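You operate a simulated robot arm through the tools that you are given. There is no shell and no other tool.

You are at the controls of a simulated robot arm. One attempt, no reset.

TASK
Plug in the keyboard and screen leads, then start the computer.
Fine: each plug in its own port; monitor on; wait for READY.

The check looks at the end state, three seconds after you hand in, the way a careful person would. Anything else that was tipped, shoved, dropped, spilled or broken makes it a failure.

THE ROBOT
A 6-joint arm with a fingered hand, fixed in place. Base frame: the origin is on the floor under the middle of its stand, x ahead of it, y to its left, z up; the work surface is at about z = 0.75. Units: m, rad, N and s.
With the tool pointing down near the work surface it reaches from about 0.1 to 0.74 m from the base axis. Its first joint turns from -2.897 to 2.897 rad. Payload 5 kg.
The tool frame sits at the grasp point between the pads (the TCP): z along the fingers, y along the line on which they close. The tips reach 0.036 m beyond it. The gripper opens to 0.12 m; its body begins 0.042 m behind the TCP. The gripper is a hand of 4 fingers: y runs from the thumb to the fingers, the wrist lies at [-0.019, -0.123, -0.211] in the tool frame, and closing takes about 1.5 s.
Orientation is told as [roll, pitch, yaw] about the base's x, y, z axes, in that order, counted from this pose: with the fingers straight down and the wrist toward the robot, the tool's x, y and z point along [0, 1, 0], [1, 0, 0] and [0, 0, -1] of the base frame.

THE INTERFACE
- The arm moves only by the tool drive_tool. Its argument "steps" is a list of rows, each a list of 3 entries, a list of its own where there are three numbers: the turn, a rotation vector about the tool's x, y, z in rad, then the shift along the tool's x, y, z in m, then the opening in per cent of the stroke, from 0 (shut) to 100 (fully open). In form: [[[ax, ay, az], [tx, ty, tz], grip], ...]. A call has 1 to 20 rows; each row is the pose to reach, as a shift and turn from the pose commanded when the call began, along the tool's axes at that moment. Rows are played at 5 a second. More than 0.05 m and 0.15 rad between two rows, or a gripper value outside its range, and nothing of the call is played. A pose out of reach is approached as far as the arm can. The call stops where the force on the tool passes 40 N (or 10 N more than at its start, if that is more) or the arm is blocked; 0.2 s more then pass. Each finger travels about 0.045 m/s and halts on what it meets, pressing with about 30 N; the grip force reading is that of the motor and also rises with nothing between the fingers. The clock runs only during rows and for 0.2 s after the last one: add rows that repeat a pose to give the fingers time. The reply holds the time, the measured pose of the TCP, the force on the tool along the base axes, the opening and the grip force, in the units named above and with some noise, with the torque about the TCP (base axes, N m) and any sound that the robot's microphone picked up.
- Cameras (640 x 400 px; columns grow to the right, rows downward): "scene" is fixed at [0.2184, 0.6481, 1.565]; the picture's right is [-0.94, -0.35, 0.00], its down [-0.14, 0.37, -0.92] and it looks along [0.32, -0.86, -0.39] (base axes); focal length 348 px, centre (320, 200). "wrist" rides on the gripper at [0.072, -0.101, -0.142] in the tool frame; the picture's right is [-0.79, 0.29, -0.54], its down [-0.56, -0.70, 0.44] and it looks along [-0.25, 0.65, 0.71] (tool axes); focal length 280 px, centre (320, 200). There is no depth. A picture from a camera that has moved, and an enlarged one, comes with that camera's place and axes in the base frame and with its lens.
- capture(camera): a new picture of that camera. The clock stands still meanwhile.
- move_column(by): slides the trunk up (or, below 0, down) by that many m; the arm rides with it, the base frame stays. It gives what a move gives, with no picture.
- preshape(shape): the hand has 4 fingers and takes this shape, open, in about a second: jaw (thumb against the fingers, like two jaws); tri (thumb and two fingers); tip (a fingertip pinch); poke (one finger out to press); point (the index stretched); flat (the hand flat); cup (the hand cupped); fist (a fist). The gripper value then closes the fingers along that shape, each until it touches; the sizes above hold for jaw. It gives what a move gives, with no picture.
- zoom(camera, box): a new picture of the part [left, top, right, bottom] of that camera's present view, enlarged. The clock stands still meanwhile.
- hand_in(): hands the job in; it is judged then, once.

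Nothing tells you positions but the pictures and the camera data. Unless the task says otherwise, let go and move clear before handing in.

The tools are called after "Emit:" as a command line: name --argument value ..., lists and objects as JSON in quotes. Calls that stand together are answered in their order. drive_tool: Moves the arm, as the interface text tells. Its arguments: {"type":"object","properties":{"steps":{"type":"array","items":{"type":"array"}}},"required":["steps"]} The other tools are called the same way: move_column (by) moves the trunk up or down; preshape (shape) gives the hand a shape; capture (camera) takes a picture; zoom (camera, box) takes an enlarged picture of a part of a camera's view; hand_in () hands the job in.

At the start:

```text
time: 0.0
tcp_pos: [0.3037, -0.6479, 1.3495]
ee_rot: [0.0, 0.0, 0.001]
wrist_force: [-0.1, 0.0, -0.4]
torque: [-0.01, 0.04, 0.02]
width: 0.1196
grasp_force: 0.0
shape: jaw
trunk travel left (down, up): [-0.806, 0.034]
```

scene: 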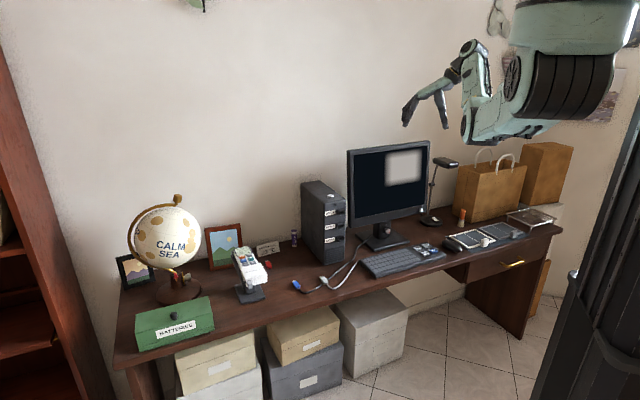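
wrist: 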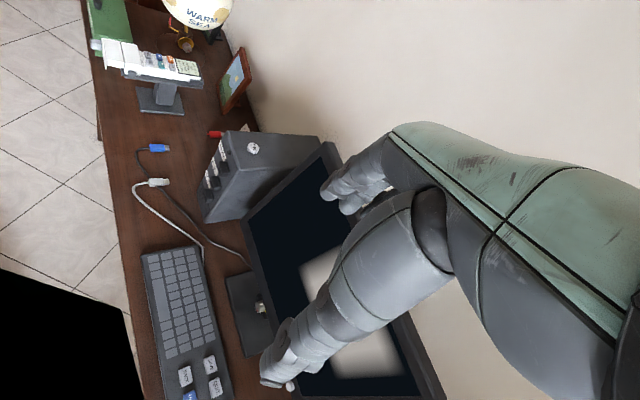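

I see a desk with a tower, a monitor, a keyboard and two loose leads (blue plug and white plug) lying in front of the tower. I'll zoom in to see the ports, labels and buttons first.

Emit:
zoom --camera "scene" --box '[270, 170, 370, 300]'

Emit:
zoom --camera "scene" --box '[340, 130, 460, 290]'

Emit:
zoom --camera "wrist" --box '[120, 110, 330, 250]'

Emit:
zoom --camera "scene" --box '[220, 220, 350, 310]'

```text
3.08 times, centred on (320, 235) of scene
camera zoom: at [0.2184, 0.6481, 1.565], right [-0.94, -0.35, 0.0], down [-0.14, 0.37, -0.92], along [0.32, -0.86, -0.39], focal length 1071 px, centre (320, 92)
```

zoom: 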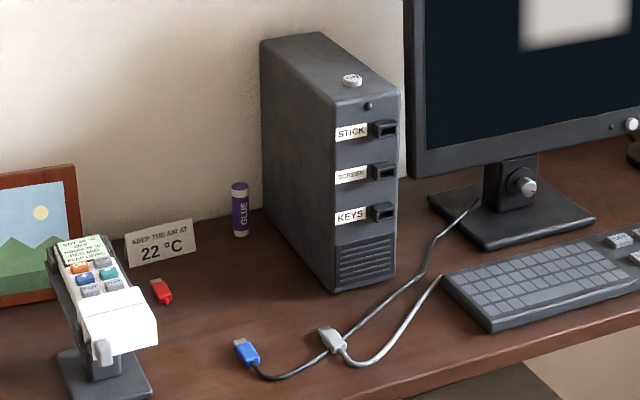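

```text
2.50 times, centred on (400, 210) of scene
camera zoom: at [0.2184, 0.6481, 1.565], right [-0.94, -0.35, 0.0], down [-0.14, 0.37, -0.92], along [0.32, -0.86, -0.39], focal length 870 px, centre (120, 175)
```

zoom: 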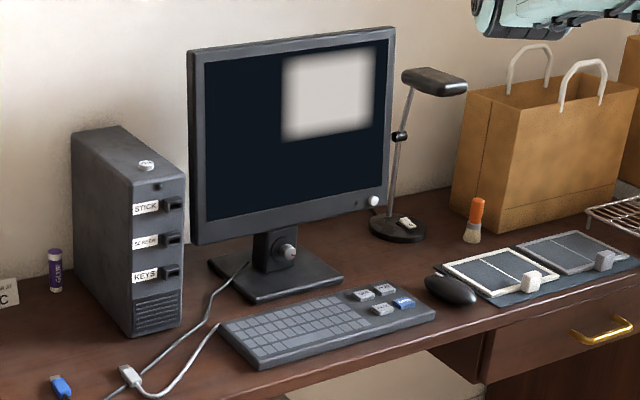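

```text
2.86 times, centred on (225, 180) of wrist
camera zoom: at [0.2021, -0.5747, 1.4914], right [0.29, -0.79, 0.54], down [-0.7, -0.56, -0.44], along [0.65, -0.25, -0.71], focal length 801 px, centre (591, 257)
```

zoom: 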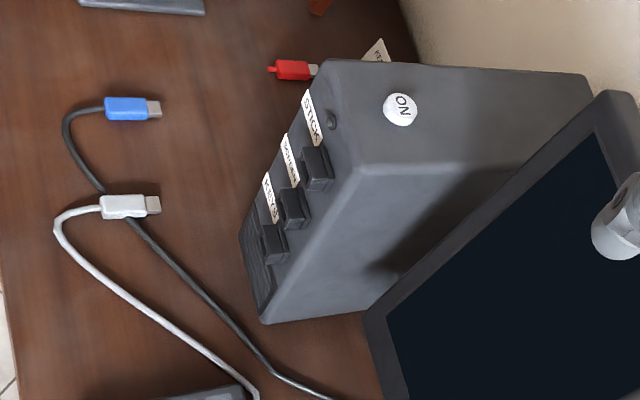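

```text
4.44 times, centred on (285, 265) of scene
camera zoom: at [0.2184, 0.6481, 1.565], right [-0.94, -0.35, 0.0], down [-0.14, 0.37, -0.92], along [0.32, -0.86, -0.39], focal length 1547 px, centre (476, -89)
```

zoom: 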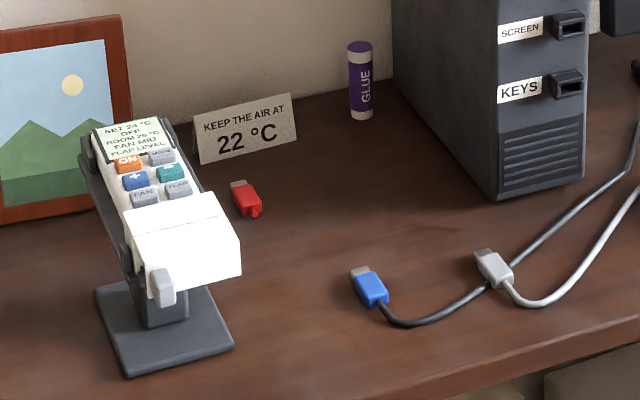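

The white lead looks to run to the keyboard and the dark lead with the blue plug to the monitor. The ports, top to bottom, are STICK, SCREEN and KEYS. I'm zooming further to check the plug shapes, the port slots and the hand.

Emit:
zoom --camera "scene" --box '[318, 195, 358, 255]'

Emit:
zoom --camera "scene" --box '[285, 265, 345, 300]'

Emit:
zoom --camera "scene" --box '[390, 20, 520, 150]'

Emit:
zoom --camera "wrist" --box '[125, 130, 205, 200]'

Emit:
zoom --camera "wrist" --box '[190, 120, 270, 220]'

Emit:
zoom --camera "scene" --box '[360, 200, 440, 260]'

```text
6.67 times, centred on (338, 225) of scene
camera zoom: at [0.2184, 0.6481, 1.565], right [-0.94, -0.35, 0.0], down [-0.14, 0.37, -0.92], along [0.32, -0.86, -0.39], focal length 2320 px, centre (200, 33)
```

zoom: 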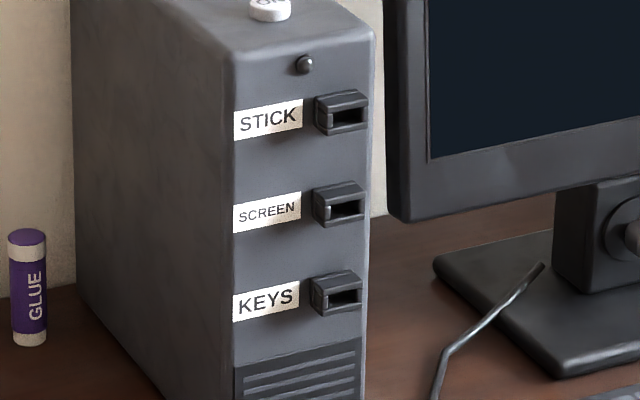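

```text
10.67 times, centred on (315, 282) of scene
camera zoom: at [0.2184, 0.6481, 1.565], right [-0.94, -0.35, 0.0], down [-0.14, 0.37, -0.92], along [0.32, -0.86, -0.39], focal length 3712 px, centre (373, -680)
```

zoom: 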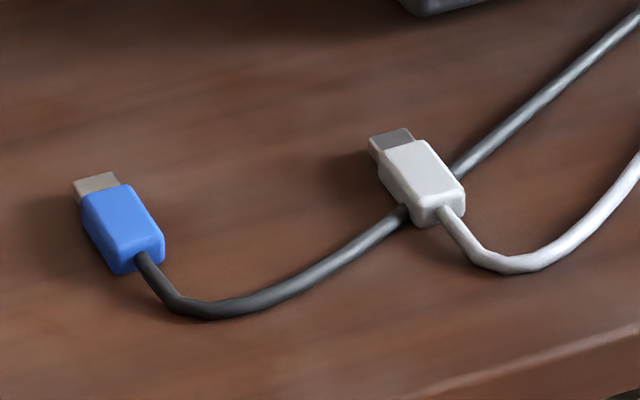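

```text
3.08 times, centred on (455, 85) of scene
camera zoom: at [0.2184, 0.6481, 1.565], right [-0.94, -0.35, 0.0], down [-0.14, 0.37, -0.92], along [0.32, -0.86, -0.39], focal length 1071 px, centre (-95, 554)
```

zoom: 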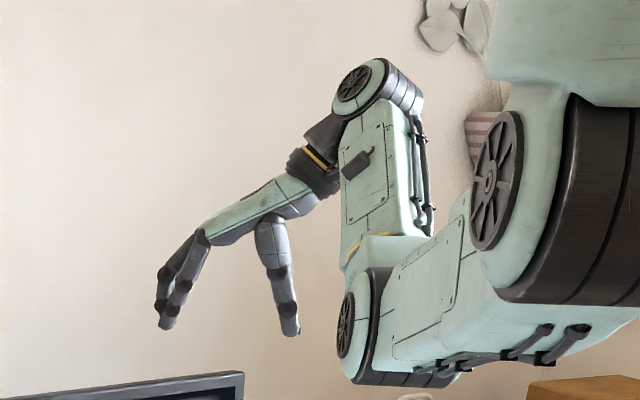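

```text
5.71 times, centred on (165, 165) of wrist
camera zoom: at [0.2021, -0.5747, 1.4914], right [0.29, -0.79, 0.54], down [-0.7, -0.56, -0.44], along [0.65, -0.25, -0.71], focal length 1602 px, centre (1206, 400)
```

zoom: 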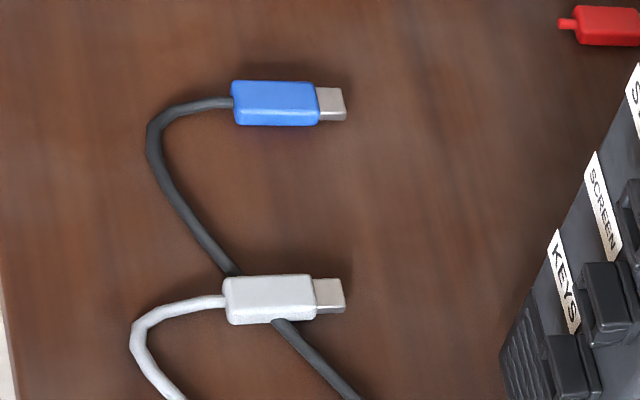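

```text
4.00 times, centred on (230, 170) of wrist
camera zoom: at [0.2021, -0.5747, 1.4914], right [0.29, -0.79, 0.54], down [-0.7, -0.56, -0.44], along [0.65, -0.25, -0.71], focal length 1122 px, centre (680, 320)
```

zoom: 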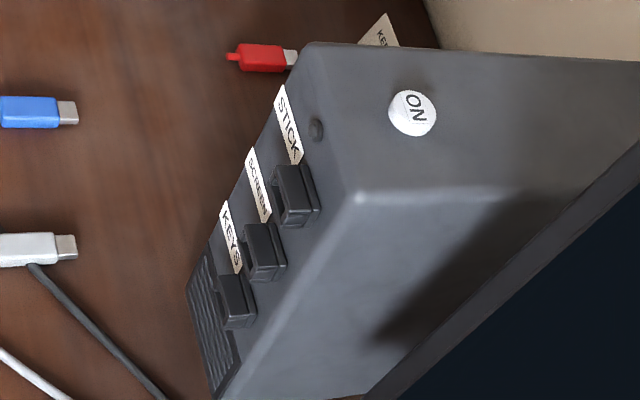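

```text
6.67 times, centred on (400, 230) of scene
camera zoom: at [0.2184, 0.6481, 1.565], right [-0.94, -0.35, 0.0], down [-0.14, 0.37, -0.92], along [0.32, -0.86, -0.39], focal length 2320 px, centre (-213, 0)
```

zoom: 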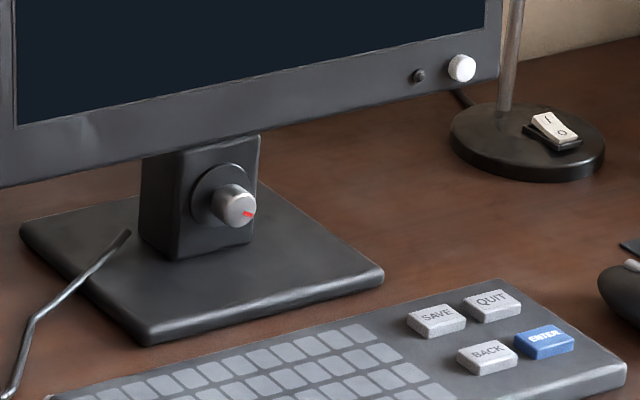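

Both plugs lie flat with their tips pointing straight at the tower, and the port slots are horizontal, so they only need lifting and pushing forward. First I'll turn the hand 45° so it closes across the plugs, bring it over the front of the desk, and look at the pinch shapes.

Emit:
drive_tool --steps '[[[0, 0, -0.1], [0.035, 0.026, 0], 100], [[0, 0, -0.2], [0.07, 0.051, 0], 100], [[0, 0, -0.3], [0.105, 0.077, 0], 100], [[0, 0, -0.4], [0.14, 0.103, 0], 100], [[0, 0, -0.5], [0.175, 0.128, 0], 100], [[0, 0, -0.6], [0.21, 0.154, 0], 100], [[0, 0, -0.7], [0.245, 0.18, 0], 100], [[0, 0, -0.785], [0.28, 0.205, 0], 100], [[0, 0, -0.785], [0.28, 0.205, 0], 100]]'

Emit:
preshape --shape "tip"

Emit:
capture --camera "wrist"

Emit:
capture --camera "scene"

```text
time: 2.0
tcp_pos: [0.6101, -0.4178, 1.2896]
ee_rot: [0.0, -0.002, 0.784]
wrist_force: [-0.4, -0.2, -0.7]
torque: [0.0, -0.02, 0.01]
width: 0.1198
grasp_force: 0.0
shape: jaw
out of reach, approached as far as the arm can: row 1, 2, 3, 4, 5, 6, 7, 8, 9
trunk travel left (down, up): [-0.806, 0.034]
```

```text
time: 2.9
tcp_pos: [0.6112, -0.4159, 1.2889]
ee_rot: [0.001, 0.0, 0.783]
wrist_force: [-0.2, 0.1, -0.3]
torque: [0.01, -0.03, -0.01]
width: 0.1199
grasp_force: 0.1
shape: tip
trunk travel left (down, up): [-0.806, 0.034]
```

```text
taken
camera wrist: at [0.4889, -0.4366, 1.4305], right [0.76, -0.35, 0.54], down [-0.1, -0.89, -0.44], along [0.64, 0.28, -0.71], focal length 280 px, centre (320, 200)
```

wrist: 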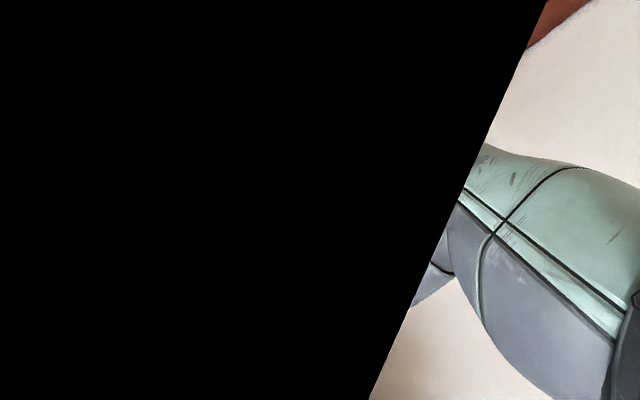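

```text
taken
```

scene: 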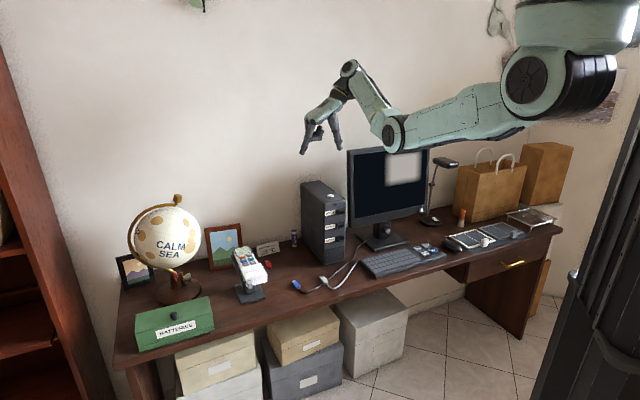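

The hand stopped at about (0.61, −0.42, 1.29) because that height is at the edge of the arm's reach, and part of the arm blocks the wrist view. I'll lower the trunk a bit, staying above the tower top at about z = 1.04, and check the pose again.

Emit:
move_column --by -0.2

Emit:
capture --camera "scene"

Emit:
capture --camera "wrist"

```text
time: 5.1
tcp_pos: [0.6106, -0.4171, 1.0901]
ee_rot: [0.002, -0.001, 0.786]
wrist_force: [-0.1, -0.1, -0.6]
torque: [0.04, 0.0, -0.01]
width: 0.1201
grasp_force: 0.0
shape: tip
trunk travel left (down, up): [-0.606, 0.234]
```

```text
taken
```

scene: 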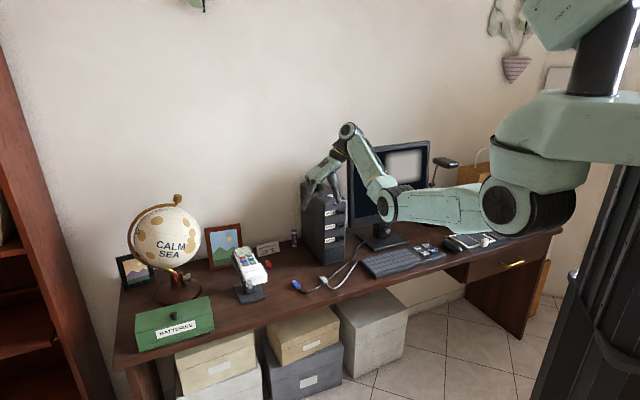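

```text
taken
camera wrist: at [0.4884, -0.4369, 1.2307], right [0.76, -0.35, 0.54], down [-0.1, -0.89, -0.44], along [0.64, 0.28, -0.71], focal length 280 px, centre (320, 200)
```

wrist: 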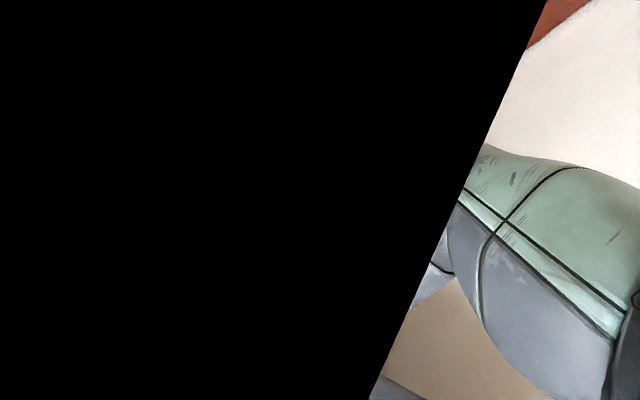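

The camera is buried beside the forearm in this pose. I'll tilt the fingers about 0.5 rad forward, which also suits pushing plugs in, and check what the hand does.

Emit:
drive_tool --steps '[[[0, -0.1, 0], [0.02, 0, 0], 100], [[0, -0.2, 0], [0.04, 0, 0], 100], [[0, -0.3, 0], [0.06, 0, 0], 100], [[0, -0.4, 0], [0.08, 0, 0], 100], [[0, -0.5, 0], [0.1, 0, 0], 100]]'

Emit:
capture --camera "wrist"

Emit:
capture --camera "scene"

```text
time: 6.3
tcp_pos: [0.5411, -0.3453, 1.0918]
ee_rot: [-0.503, 0.001, 0.784]
wrist_force: [-0.4, 0.8, 0.4]
torque: [0.0, -0.01, -0.04]
width: 0.1198
grasp_force: 0.1
shape: tip
out of reach, approached as far as the arm can: row 1, 2, 3
trunk travel left (down, up): [-0.606, 0.234]
```

```text
taken
camera wrist: at [0.3755, -0.3225, 1.1794], right [0.51, -0.1, 0.86], down [0.0, -0.99, -0.12], along [0.86, 0.06, -0.5], focal length 280 px, centre (320, 200)
```

wrist: 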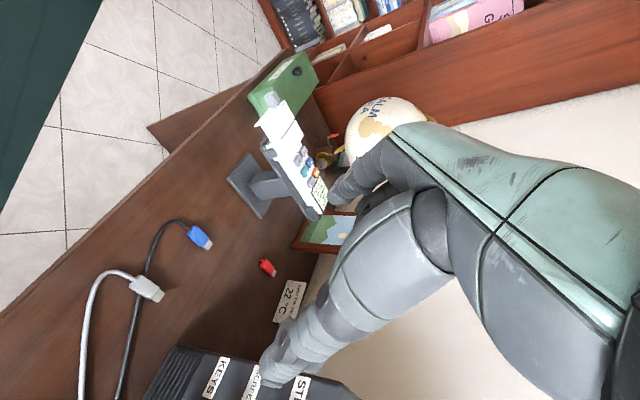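

```text
taken
```

scene: 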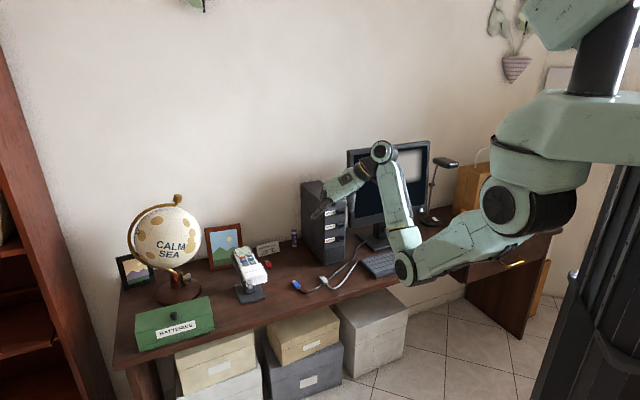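

The tilt worked: the hand is at (0.54, −0.35, 1.09) and I can see the plugs and ports. I'll look closely at the hand in this pinch shape.

Emit:
zoom --camera "scene" --box '[295, 135, 425, 265]'

Emit:
drive_tool --steps '[[[0, 0, 0], [0, 0, 0], 50], [[0, 0, 0], [0, 0, 0], 20], [[0, 0, 0], [0, 0, 0], 10], [[0, 0, 0], [0, 0, 0], 10], [[0, 0, 0], [0, 0, 0], 10], [[0, 0, 0], [0, 0, 0], 10], [[0, 0, 0], [0, 0, 0], 10]]'

Emit:
zoom --camera "scene" --box '[295, 155, 385, 245]'

Emit:
capture --camera "wrist"

```text
3.08 times, centred on (360, 200) of scene
camera zoom: at [0.2184, 0.6481, 1.565], right [-0.94, -0.35, 0.0], down [-0.14, 0.37, -0.92], along [0.32, -0.86, -0.39], focal length 1071 px, centre (197, 200)
```

zoom: 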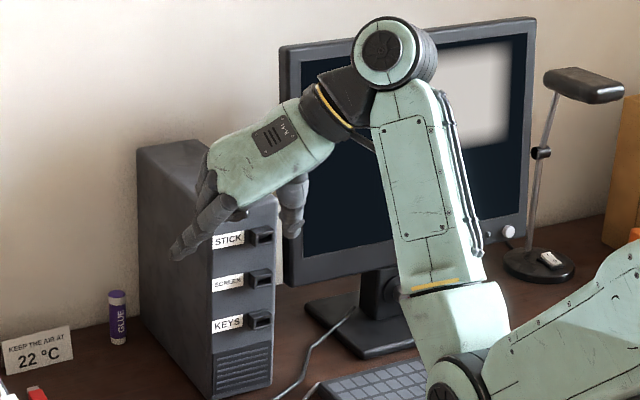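

```text
time: 7.9
tcp_pos: [0.5414, -0.3464, 1.0888]
ee_rot: [-0.501, 0.002, 0.786]
wrist_force: [0.1, 0.5, -0.6]
torque: [0.0, 0.02, -0.01]
width: 0.0124
grasp_force: 0.0
shape: tip
trunk travel left (down, up): [-0.606, 0.234]
```

```text
4.44 times, centred on (340, 200) of scene
camera zoom: at [0.2184, 0.6481, 1.565], right [-0.94, -0.35, 0.0], down [-0.14, 0.37, -0.92], along [0.32, -0.86, -0.39], focal length 1547 px, centre (231, 200)
```

zoom: 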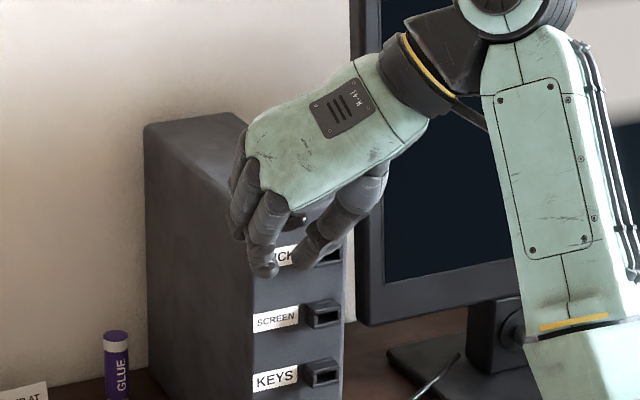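

```text
taken
camera wrist: at [0.3764, -0.3236, 1.1789], right [0.51, -0.1, 0.85], down [0.0, -0.99, -0.12], along [0.86, 0.06, -0.51], focal length 280 px, centre (320, 200)
```

wrist: 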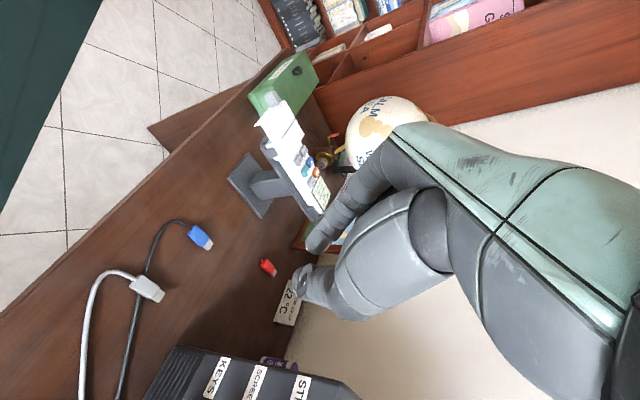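

With the hand almost shut in "tip", the thumb and index meet about 36 mm beyond the TCP. I'll zoom in to see where the other fingers sit.

Emit:
zoom --camera "scene" --box '[320, 165, 380, 225]'

Emit:
zoom --camera "wrist" --box '[260, 160, 440, 330]'

```text
6.67 times, centred on (350, 195) of scene
camera zoom: at [0.2184, 0.6481, 1.565], right [-0.94, -0.35, 0.0], down [-0.14, 0.37, -0.92], along [0.32, -0.86, -0.39], focal length 2320 px, centre (120, 233)
```

zoom: 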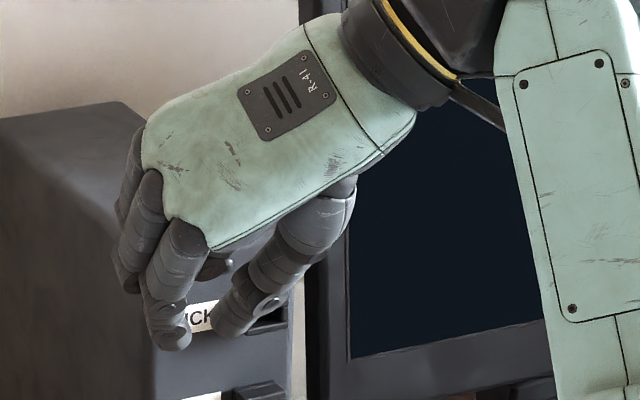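

```text
2.35 times, centred on (350, 245) of wrist
camera zoom: at [0.3764, -0.3236, 1.1789], right [0.51, -0.1, 0.85], down [0.0, -0.99, -0.12], along [0.86, 0.06, -0.51], focal length 660 px, centre (249, 94)
```

zoom: 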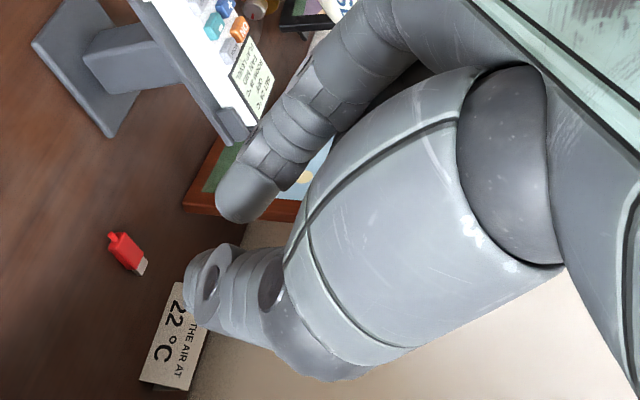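

In this orientation the spare fingers sit on the tower side and could foul the ports. I'll turn the hand half a turn about its finger axis, swinging the wrist past the robot side, so thumb and index lead and the camera looks at the plug from above.

Emit:
drive_tool --steps '[[[0, 0, 0.14], [0, 0, 0], 40], [[0, 0, 0.28], [0, 0, 0], 40], [[0, 0, 0.42], [0, 0, 0], 40], [[0, 0, 0.56], [0, 0, 0], 40], [[0, 0, 0.7], [0, 0, 0], 40], [[0, 0, 0.84], [0, 0, 0], 40], [[0, 0, 0.98], [0, 0, 0], 40], [[0, 0, 1.12], [0, 0, 0], 40], [[0, 0, 1.26], [0, 0, 0], 40], [[0, 0, 1.4], [0, 0, 0], 40], [[0, 0, 1.5708], [0, 0, 0], 40]]'

Emit:
capture --camera "scene"

```text
refused: row 11 steps farther than a row can; nothing moved
```

```text
taken
```

scene: 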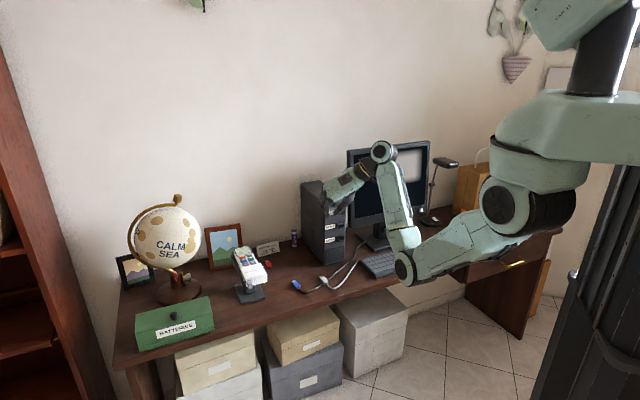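

The last row's turn was too large, so nothing moved. I'll send it again with even steps.

Emit:
drive_tool --steps '[[[0, 0, 0.143], [0, 0, 0], 40], [[0, 0, 0.286], [0, 0, 0], 40], [[0, 0, 0.429], [0, 0, 0], 40], [[0, 0, 0.571], [0, 0, 0], 40], [[0, 0, 0.714], [0, 0, 0], 40], [[0, 0, 0.857], [0, 0, 0], 40], [[0, 0, 1.0], [0, 0, 0], 40], [[0, 0, 1.143], [0, 0, 0], 40], [[0, 0, 1.286], [0, 0, 0], 40], [[0, 0, 1.428], [0, 0, 0], 40], [[0, 0, 1.571], [0, 0, 0], 40]]'

Emit:
capture --camera "scene"

Emit:
capture --camera "wrist"

```text
time: 10.3
tcp_pos: [0.542, -0.3465, 1.0898]
ee_rot: [0.001, -0.502, -0.787]
wrist_force: [-0.8, -0.1, -0.2]
torque: [0.0, 0.0, 0.0]
width: 0.0475
grasp_force: 0.1
shape: tip
trunk travel left (down, up): [-0.606, 0.234]
```

```text
taken
```

scene: 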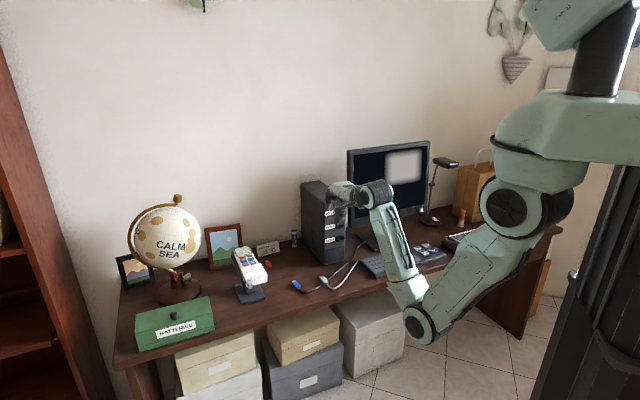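

```text
taken
camera wrist: at [0.4815, -0.1829, 1.1649], right [-0.57, -0.55, 0.61], down [-0.68, -0.11, -0.73], along [0.47, -0.83, -0.31], focal length 280 px, centre (320, 200)
```

wrist: 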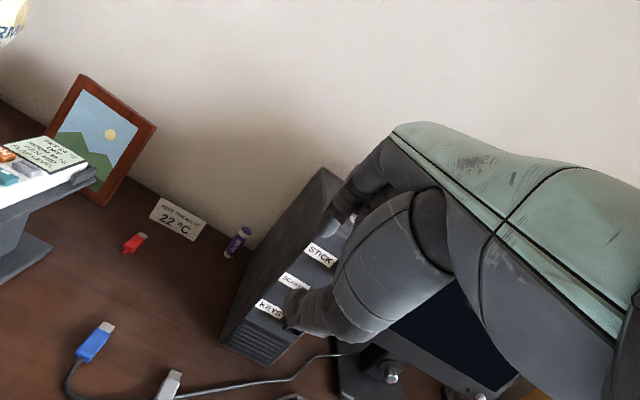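

Half of the turn is done with no trouble. Next comes the other quarter turn.

Emit:
drive_tool --steps '[[[0, 0, 0.143], [0, 0, 0], 40], [[0, 0, 0.286], [0, 0, 0], 40], [[0, 0, 0.429], [0, 0, 0], 40], [[0, 0, 0.571], [0, 0, 0], 40], [[0, 0, 0.714], [0, 0, 0], 40], [[0, 0, 0.857], [0, 0, 0], 40], [[0, 0, 1.0], [0, 0, 0], 40], [[0, 0, 1.143], [0, 0, 0], 40], [[0, 0, 1.286], [0, 0, 0], 40], [[0, 0, 1.428], [0, 0, 0], 40], [[0, 0, 1.571], [0, 0, 0], 40]]'

Emit:
capture --camera "scene"

Emit:
capture --camera "wrist"

```text
time: 12.7
tcp_pos: [0.5527, -0.3722, 1.0631]
ee_rot: [0.51, -0.006, -2.351]
wrist_force: [0.2, 0.1, -0.1]
torque: [0.02, -0.01, 0.0]
width: 0.0477
grasp_force: 0.1
shape: tip
out of reach, approached as far as the arm can: row 10, 11
trunk travel left (down, up): [-0.606, 0.234]
```

```text
taken
```

scene: 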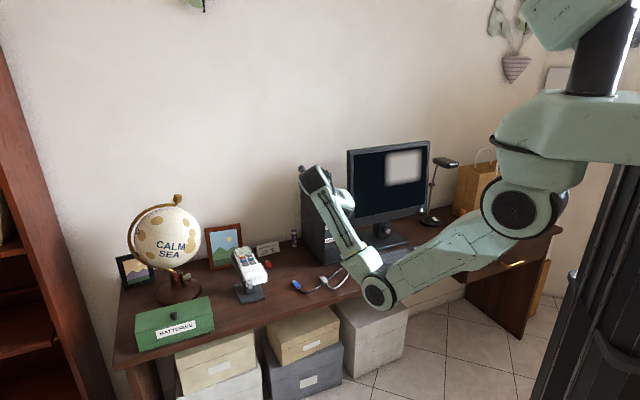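

```text
taken
camera wrist: at [0.6203, -0.295, 1.221], right [-0.88, 0.47, 0.09], down [0.3, 0.69, -0.66], along [-0.37, -0.56, -0.74], focal length 280 px, centre (320, 200)
```

wrist: 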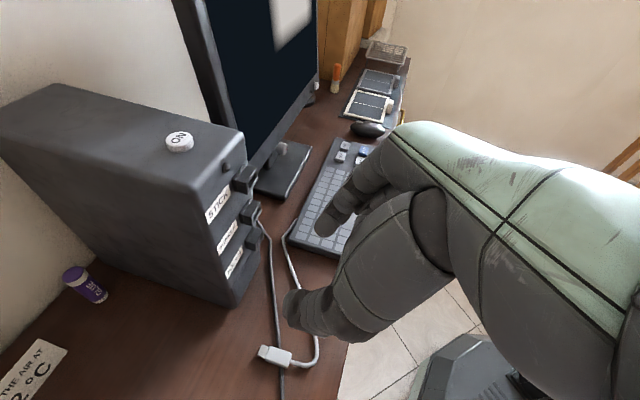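

The hand is now oriented as planned, with thumb and index leading and the camera above left. I'll measure the white plug and the ports with close-ups from this camera.

Emit:
zoom --camera "wrist" --box '[240, 335, 320, 385]'

Emit:
zoom --camera "wrist" --box '[195, 140, 295, 290]'

Emit:
zoom --camera "scene" --box '[280, 260, 350, 300]'

Emit:
zoom --camera "wrist" --box '[260, 120, 460, 350]'

```text
8.00 times, centred on (280, 360) of wrist
camera zoom: at [0.6203, -0.295, 1.221], right [-0.88, 0.47, 0.09], down [0.3, 0.69, -0.66], along [-0.37, -0.56, -0.74], focal length 2243 px, centre (640, -1080)
```

zoom: 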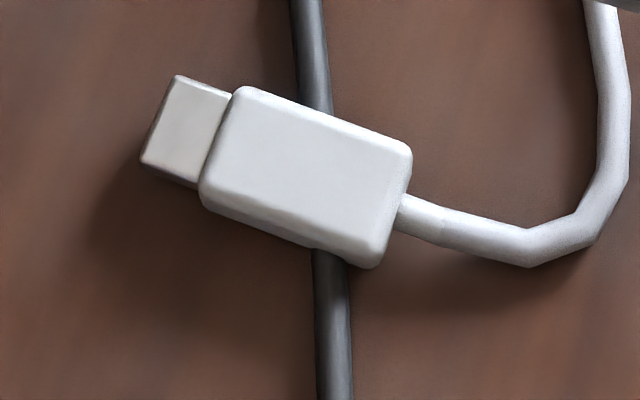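

```text
2.67 times, centred on (245, 215) of wrist
camera zoom: at [0.6203, -0.295, 1.221], right [-0.88, 0.47, 0.09], down [0.3, 0.69, -0.66], along [-0.37, -0.56, -0.74], focal length 748 px, centre (520, 160)
```

zoom: 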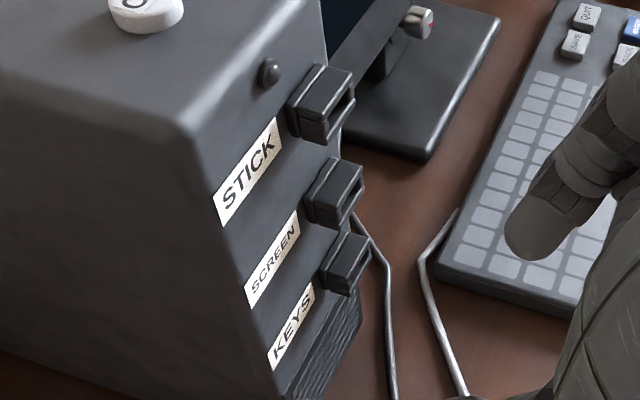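

```text
9.14 times, centred on (315, 280) of scene
camera zoom: at [0.2184, 0.6481, 1.565], right [-0.94, -0.35, 0.0], down [-0.14, 0.37, -0.92], along [0.32, -0.86, -0.39], focal length 3182 px, centre (366, -531)
```

zoom: 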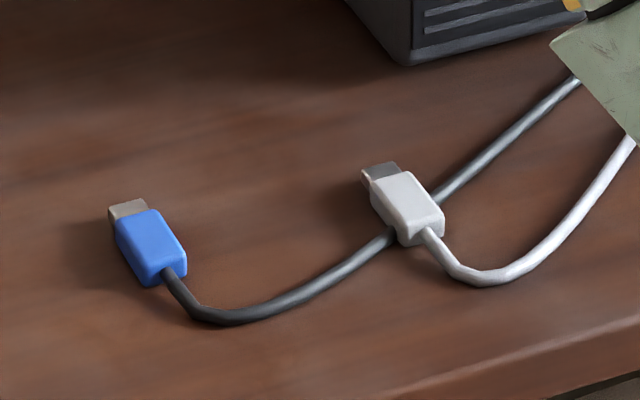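

```text
1.74 times, centred on (360, 235) of wrist
camera zoom: at [0.6203, -0.295, 1.221], right [-0.88, 0.47, 0.09], down [0.3, 0.69, -0.66], along [-0.37, -0.56, -0.74], focal length 488 px, centre (250, 139)
```

zoom: 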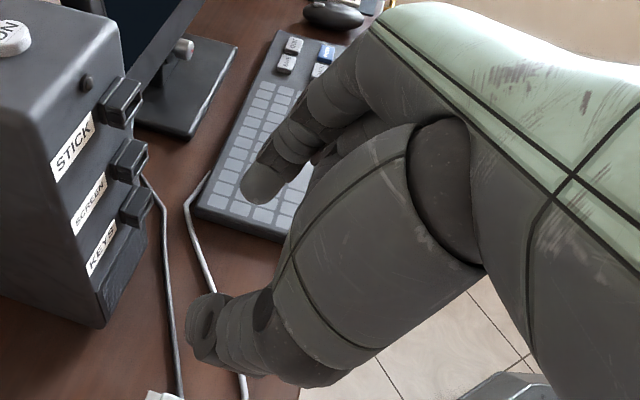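

I'll come down to about 15 cm above the white plug, still well clear of everything, and measure again from closer.

Emit:
drive_tool --steps '[[[0, 0, 0], [-0.0142, -0.0031, 0.0387], 40], [[0, 0, 0], [-0.0285, -0.0062, 0.0775], 40], [[0, 0, 0], [-0.0427, -0.0092, 0.1162], 40], [[0, 0, 0], [-0.0569, -0.0123, 0.1549], 40], [[0, 0, 0], [-0.0569, -0.0123, 0.1549], 40]]'

Emit:
capture --camera "wrist"

Emit:
capture --camera "scene"

```text
time: 13.9
tcp_pos: [0.5775, -0.379, 0.9016]
ee_rot: [0.501, 0.001, -2.355]
wrist_force: [0.6, -0.2, -0.1]
torque: [0.01, -0.02, -0.04]
width: 0.0477
grasp_force: 0.0
shape: tip
trunk travel left (down, up): [-0.606, 0.234]
```

```text
taken
camera wrist: at [0.6451, -0.3042, 1.06], right [-0.88, 0.47, 0.1], down [0.3, 0.69, -0.66], along [-0.38, -0.55, -0.75], focal length 280 px, centre (320, 200)
```

wrist: 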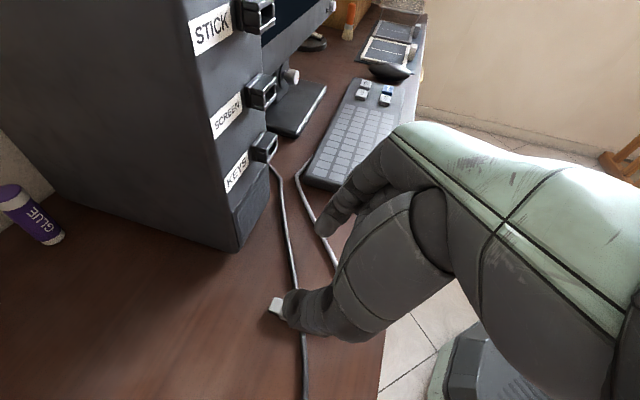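

```text
taken
```

scene: 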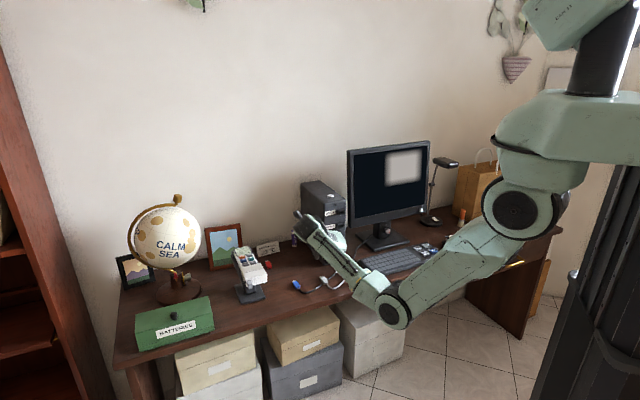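

The thumb hides the white plug from this camera. I'll back the hand 5 cm toward the robot so both plug and fingers are in view, then measure.

Emit:
drive_tool --steps '[[[0, 0, 0], [-0.0292, 0, 0.0011], 40], [[0, 0, 0], [-0.0583, 0, 0.0023], 40], [[0, 0, 0], [-0.0583, 0, 0.0023], 40]]'

Emit:
capture --camera "wrist"

Emit:
zoom --camera "wrist" --box '[180, 200, 340, 300]'

Emit:
zoom --camera "scene" --box '[280, 200, 380, 300]'

```text
time: 14.7
tcp_pos: [0.5421, -0.3444, 0.872]
ee_rot: [0.5, -0.001, -2.355]
wrist_force: [0.3, -0.9, -0.9]
torque: [0.01, 0.02, -0.01]
width: 0.0479
grasp_force: 0.1
shape: tip
trunk travel left (down, up): [-0.606, 0.234]
```

```text
taken
camera wrist: at [0.611, -0.2694, 1.0299], right [-0.88, 0.47, 0.1], down [0.3, 0.69, -0.66], along [-0.38, -0.55, -0.75], focal length 280 px, centre (320, 200)
```

wrist: 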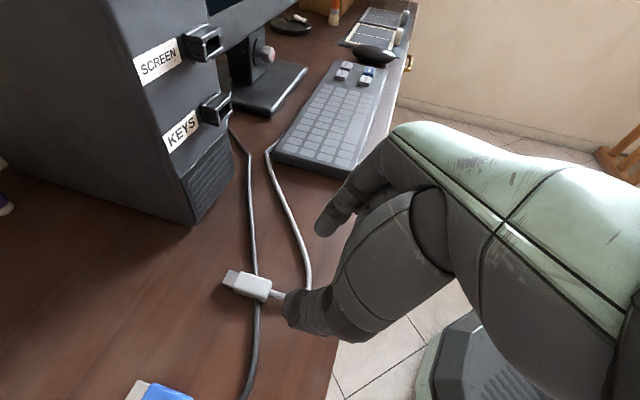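

```text
4.00 times, centred on (260, 250) of wrist
camera zoom: at [0.611, -0.2694, 1.0299], right [-0.88, 0.47, 0.1], down [0.3, 0.69, -0.66], along [-0.38, -0.55, -0.75], focal length 1122 px, centre (560, 0)
```

zoom: 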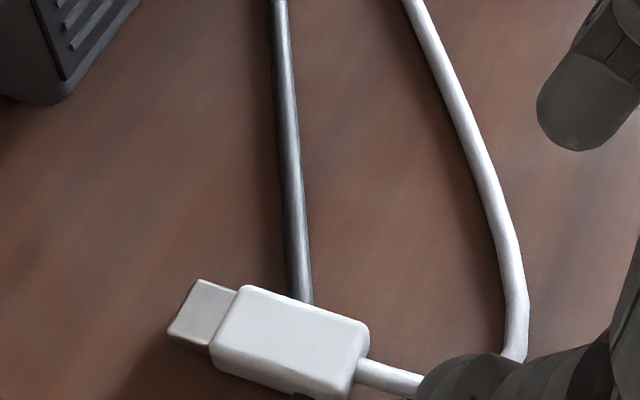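

```text
4.00 times, centred on (330, 250) of scene
camera zoom: at [0.2184, 0.6481, 1.565], right [-0.94, -0.35, 0.0], down [-0.14, 0.37, -0.92], along [0.32, -0.86, -0.39], focal length 1392 px, centre (280, 0)
```

zoom: 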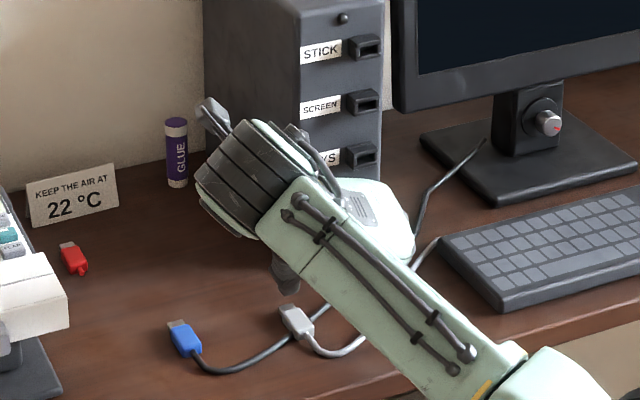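

The white plug's body centre comes out near (0.589, −0.393), about 34 mm long and 15.5 mm wide, with its top near z = 0.767. To keep the spare fingers off the table I'll use a smaller forward tilt (0.2 rad) and hover just above the plug.

Emit:
drive_tool --steps '[[[0, -0.1, 0], [0.012, 0.0004, 0.0187], 40], [[0, -0.2, 0], [0.024, 0.0009, 0.0374], 40], [[0, -0.3, 0], [0.036, 0.0013, 0.0561], 40], [[0, -0.3, 0], [0.036, 0.0013, 0.0561], 40]]'

Emit:
capture --camera "wrist"

Emit:
zoom --camera "scene" --box '[280, 200, 380, 300]'

```text
time: 15.7
tcp_pos: [0.5831, -0.3868, 0.8399]
ee_rot: [0.199, 0.001, -2.357]
wrist_force: [-1.1, -0.6, -0.2]
torque: [-0.01, 0.02, -0.02]
width: 0.0478
grasp_force: 0.0
shape: tip
trunk travel left (down, up): [-0.606, 0.234]
```

```text
taken
camera wrist: at [0.6853, -0.3446, 0.9927], right [-0.83, 0.42, 0.37], down [0.17, 0.82, -0.54], along [-0.54, -0.39, -0.75], focal length 280 px, centre (320, 200)
```

wrist: 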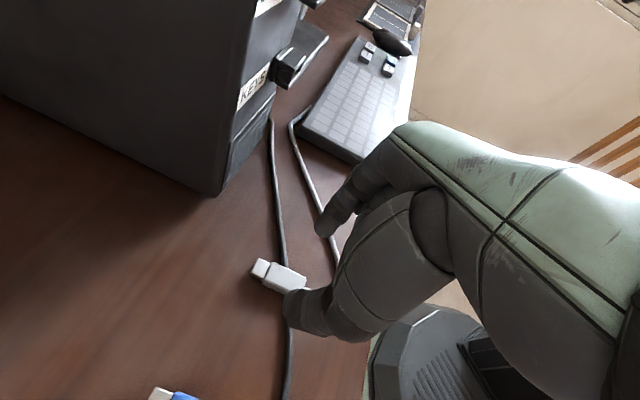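

```text
4.00 times, centred on (330, 250) of scene
camera zoom: at [0.2184, 0.6481, 1.565], right [-0.94, -0.35, 0.0], down [-0.14, 0.37, -0.92], along [0.32, -0.86, -0.39], focal length 1392 px, centre (280, 0)
```

zoom: 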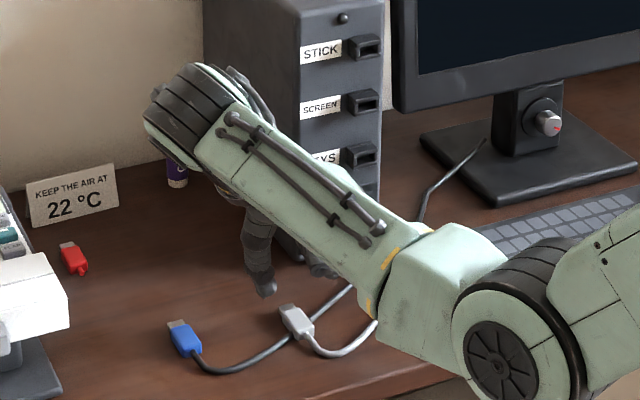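

The hover pose was reached, and the plug's tip and front half are visible past the thumb. One close-up will confirm the alignment before I go down.

Emit:
zoom --camera "wrist" --box '[230, 240, 330, 310]'

Emit:
zoom --camera "scene" --box '[310, 245, 380, 300]'

```text
5.71 times, centred on (280, 275) of wrist
camera zoom: at [0.6853, -0.3446, 0.9927], right [-0.83, 0.42, 0.37], down [0.17, 0.82, -0.54], along [-0.54, -0.39, -0.75], focal length 1602 px, centre (549, -229)
```

zoom: 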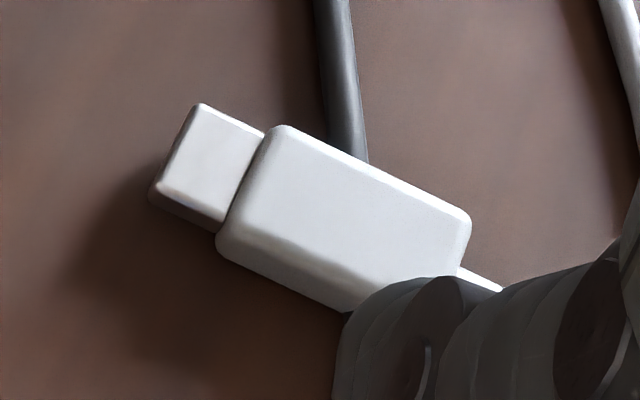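

```text
7.27 times, centred on (345, 272) of scene
camera zoom: at [0.2184, 0.6481, 1.565], right [-0.94, -0.35, 0.0], down [-0.14, 0.37, -0.92], along [0.32, -0.86, -0.39], focal length 2531 px, centre (138, -327)
```

zoom: 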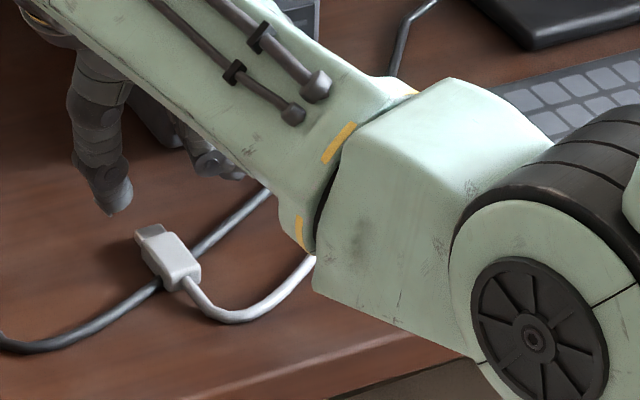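

The plug is centred between the fingers to within about 1 mm. I'm descending 50 mm to table level and closing on it.

Emit:
drive_tool --steps '[[[0, 0, 0], [-0.0033, 0, 0.0163], 40], [[0, 0, 0], [-0.0066, 0, 0.0327], 40], [[0, 0, 0], [-0.0085, 0, 0.042], 40], [[0, 0, 0], [-0.0099, 0, 0.049], 40], [[0, 0, 0], [-0.0099, 0, 0.049], 40]]'

Emit:
capture --camera "wrist"

Emit:
zoom --camera "scene" --box '[300, 235, 370, 300]'

```text
time: 16.9
tcp_pos: [0.5839, -0.3864, 0.7888]
ee_rot: [0.198, 0.0, -2.356]
wrist_force: [0.6, -0.1, -0.4]
torque: [0.01, -0.01, -0.02]
width: 0.0479
grasp_force: 0.0
shape: tip
trunk travel left (down, up): [-0.606, 0.234]
```

```text
taken
camera wrist: at [0.6857, -0.3452, 0.9418], right [-0.83, 0.42, 0.37], down [0.17, 0.82, -0.54], along [-0.54, -0.39, -0.75], focal length 280 px, centre (320, 200)
```

wrist: 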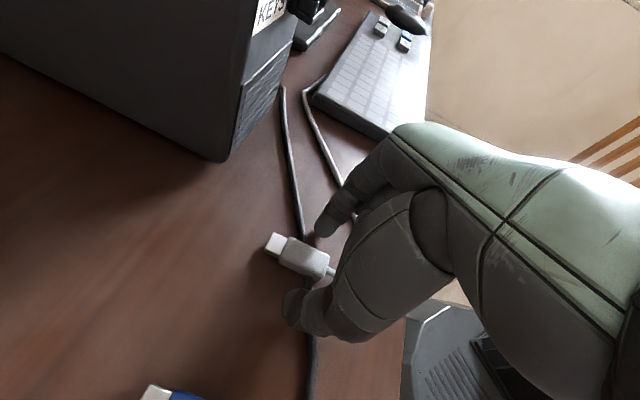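

```text
6.15 times, centred on (335, 268) of scene
camera zoom: at [0.2184, 0.6481, 1.565], right [-0.94, -0.35, 0.0], down [-0.14, 0.37, -0.92], along [0.32, -0.86, -0.39], focal length 2142 px, centre (228, -215)
```

zoom: 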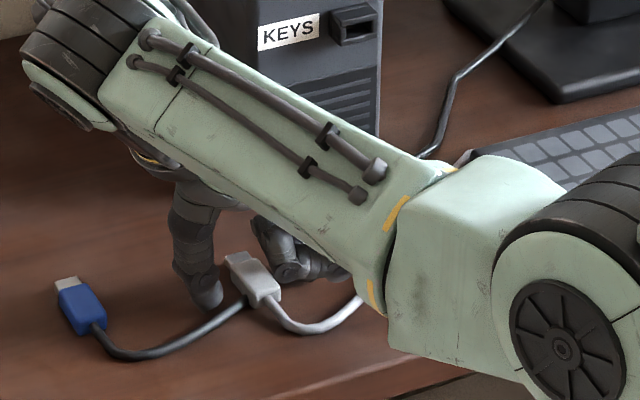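

The plug lies between thumb and index with no contact forces. I'll check the fine alignment before closing.

Emit:
zoom --camera "wrist" --box '[240, 180, 380, 340]'

```text
2.50 times, centred on (310, 260) of wrist
camera zoom: at [0.6857, -0.3452, 0.9418], right [-0.83, 0.42, 0.37], down [0.17, 0.82, -0.54], along [-0.54, -0.39, -0.75], focal length 701 px, centre (345, 50)
```

zoom: 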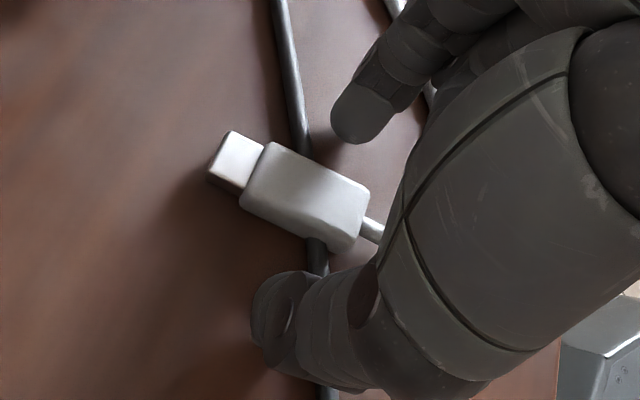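

The pinch point sits on the plug's axis, about 5 mm behind its middle. Closing now.

Emit:
drive_tool --steps '[[[0, 0, 0], [0, 0, 0], 25], [[0, 0, 0], [0, 0, 0], 15], [[0, 0, 0], [0, 0, 0], 8], [[0, 0, 0], [0, 0, 0], 0], [[0, 0, 0], [0, 0, 0], 0], [[0, 0, 0], [0, 0, 0], 0], [[0, 0, 0], [0, 0, 0], 0], [[0, 0, 0], [0, 0, 0], 0]]'

Emit:
zoom --camera "wrist" --box '[240, 180, 380, 340]'

Emit:
zoom --camera "scene" --box '[300, 235, 370, 300]'

```text
time: 18.7
tcp_pos: [0.5832, -0.3876, 0.7893]
ee_rot: [0.201, 0.001, -2.358]
wrist_force: [-0.4, 0.1, 0.9]
torque: [-0.05, -0.02, 0.02]
width: 0.0145
grasp_force: 30.1
shape: tip
trunk travel left (down, up): [-0.606, 0.234]
```

```text
2.50 times, centred on (310, 260) of wrist
camera zoom: at [0.6857, -0.3452, 0.942], right [-0.83, 0.42, 0.37], down [0.17, 0.82, -0.54], along [-0.54, -0.39, -0.75], focal length 701 px, centre (345, 50)
```

zoom: 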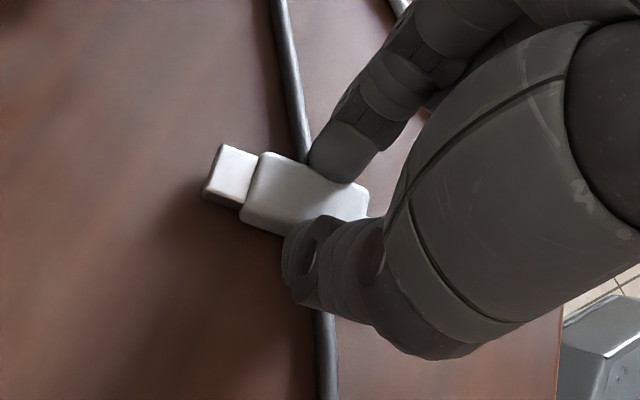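

```text
6.15 times, centred on (335, 268) of scene
camera zoom: at [0.2184, 0.6481, 1.565], right [-0.94, -0.35, 0.0], down [-0.14, 0.37, -0.92], along [0.32, -0.86, -0.39], focal length 2142 px, centre (228, -215)
```

zoom: 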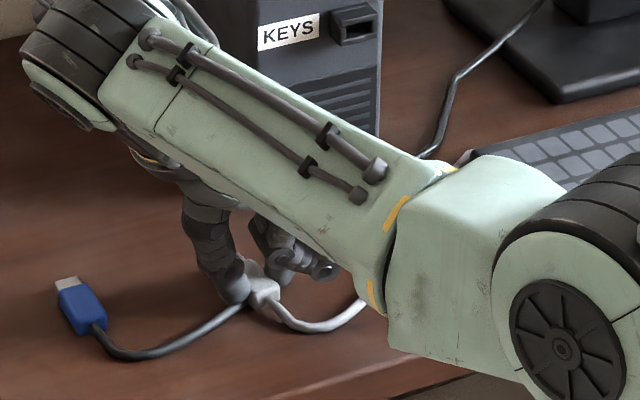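

Gripped: the opening reads 14.5 mm with 30 N. I'll lift the plug 6 cm and check how it sits in the fingers.

Emit:
drive_tool --steps '[[[0, 0, 0], [0.003, 0, -0.0147], 0], [[0, 0, 0], [0.006, 0, -0.0294], 0], [[0, 0, 0], [0.009, 0, -0.0441], 0], [[0, 0, 0], [0.0119, 0, -0.0588], 0], [[0, 0, 0], [0.0119, 0, -0.0588], 0]]'

Emit:
capture --camera "wrist"

Emit:
zoom --camera "wrist" --box '[250, 190, 350, 290]'

Emit:
zoom --camera "scene" --box '[280, 200, 380, 300]'

```text
time: 19.9
tcp_pos: [0.5831, -0.3863, 0.8492]
ee_rot: [0.199, -0.001, -2.357]
wrist_force: [0.1, -0.3, -0.5]
torque: [0.0, 0.01, 0.02]
width: 0.0147
grasp_force: 29.8
shape: tip
trunk travel left (down, up): [-0.606, 0.234]
```

```text
taken
camera wrist: at [0.6849, -0.3449, 1.0021], right [-0.83, 0.42, 0.37], down [0.17, 0.82, -0.55], along [-0.54, -0.39, -0.75], focal length 280 px, centre (320, 200)
```

wrist: 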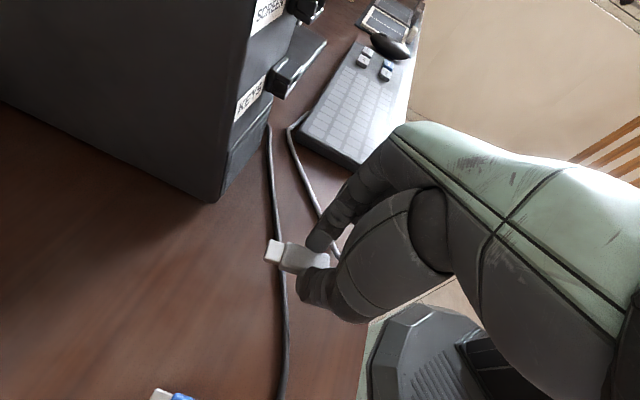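

```text
4.00 times, centred on (300, 240) of wrist
camera zoom: at [0.6849, -0.3449, 1.0021], right [-0.83, 0.42, 0.37], down [0.17, 0.82, -0.55], along [-0.54, -0.39, -0.75], focal length 1122 px, centre (400, 40)
```

zoom: 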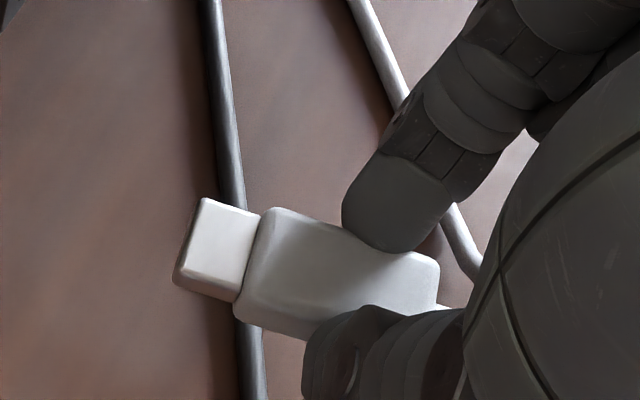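

```text
4.00 times, centred on (330, 250) of scene
camera zoom: at [0.2184, 0.6481, 1.565], right [-0.94, -0.35, 0.0], down [-0.14, 0.37, -0.92], along [0.32, -0.86, -0.39], focal length 1392 px, centre (280, 0)
```

zoom: 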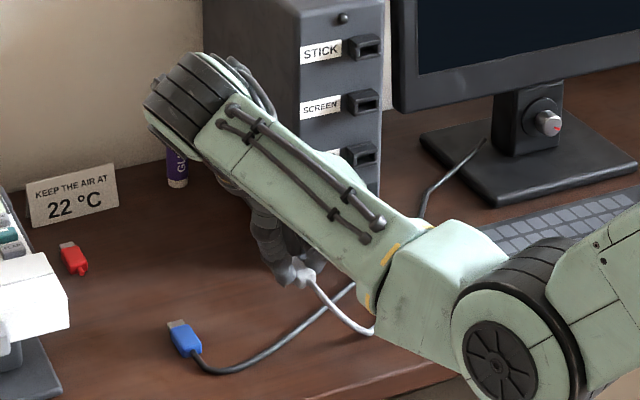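

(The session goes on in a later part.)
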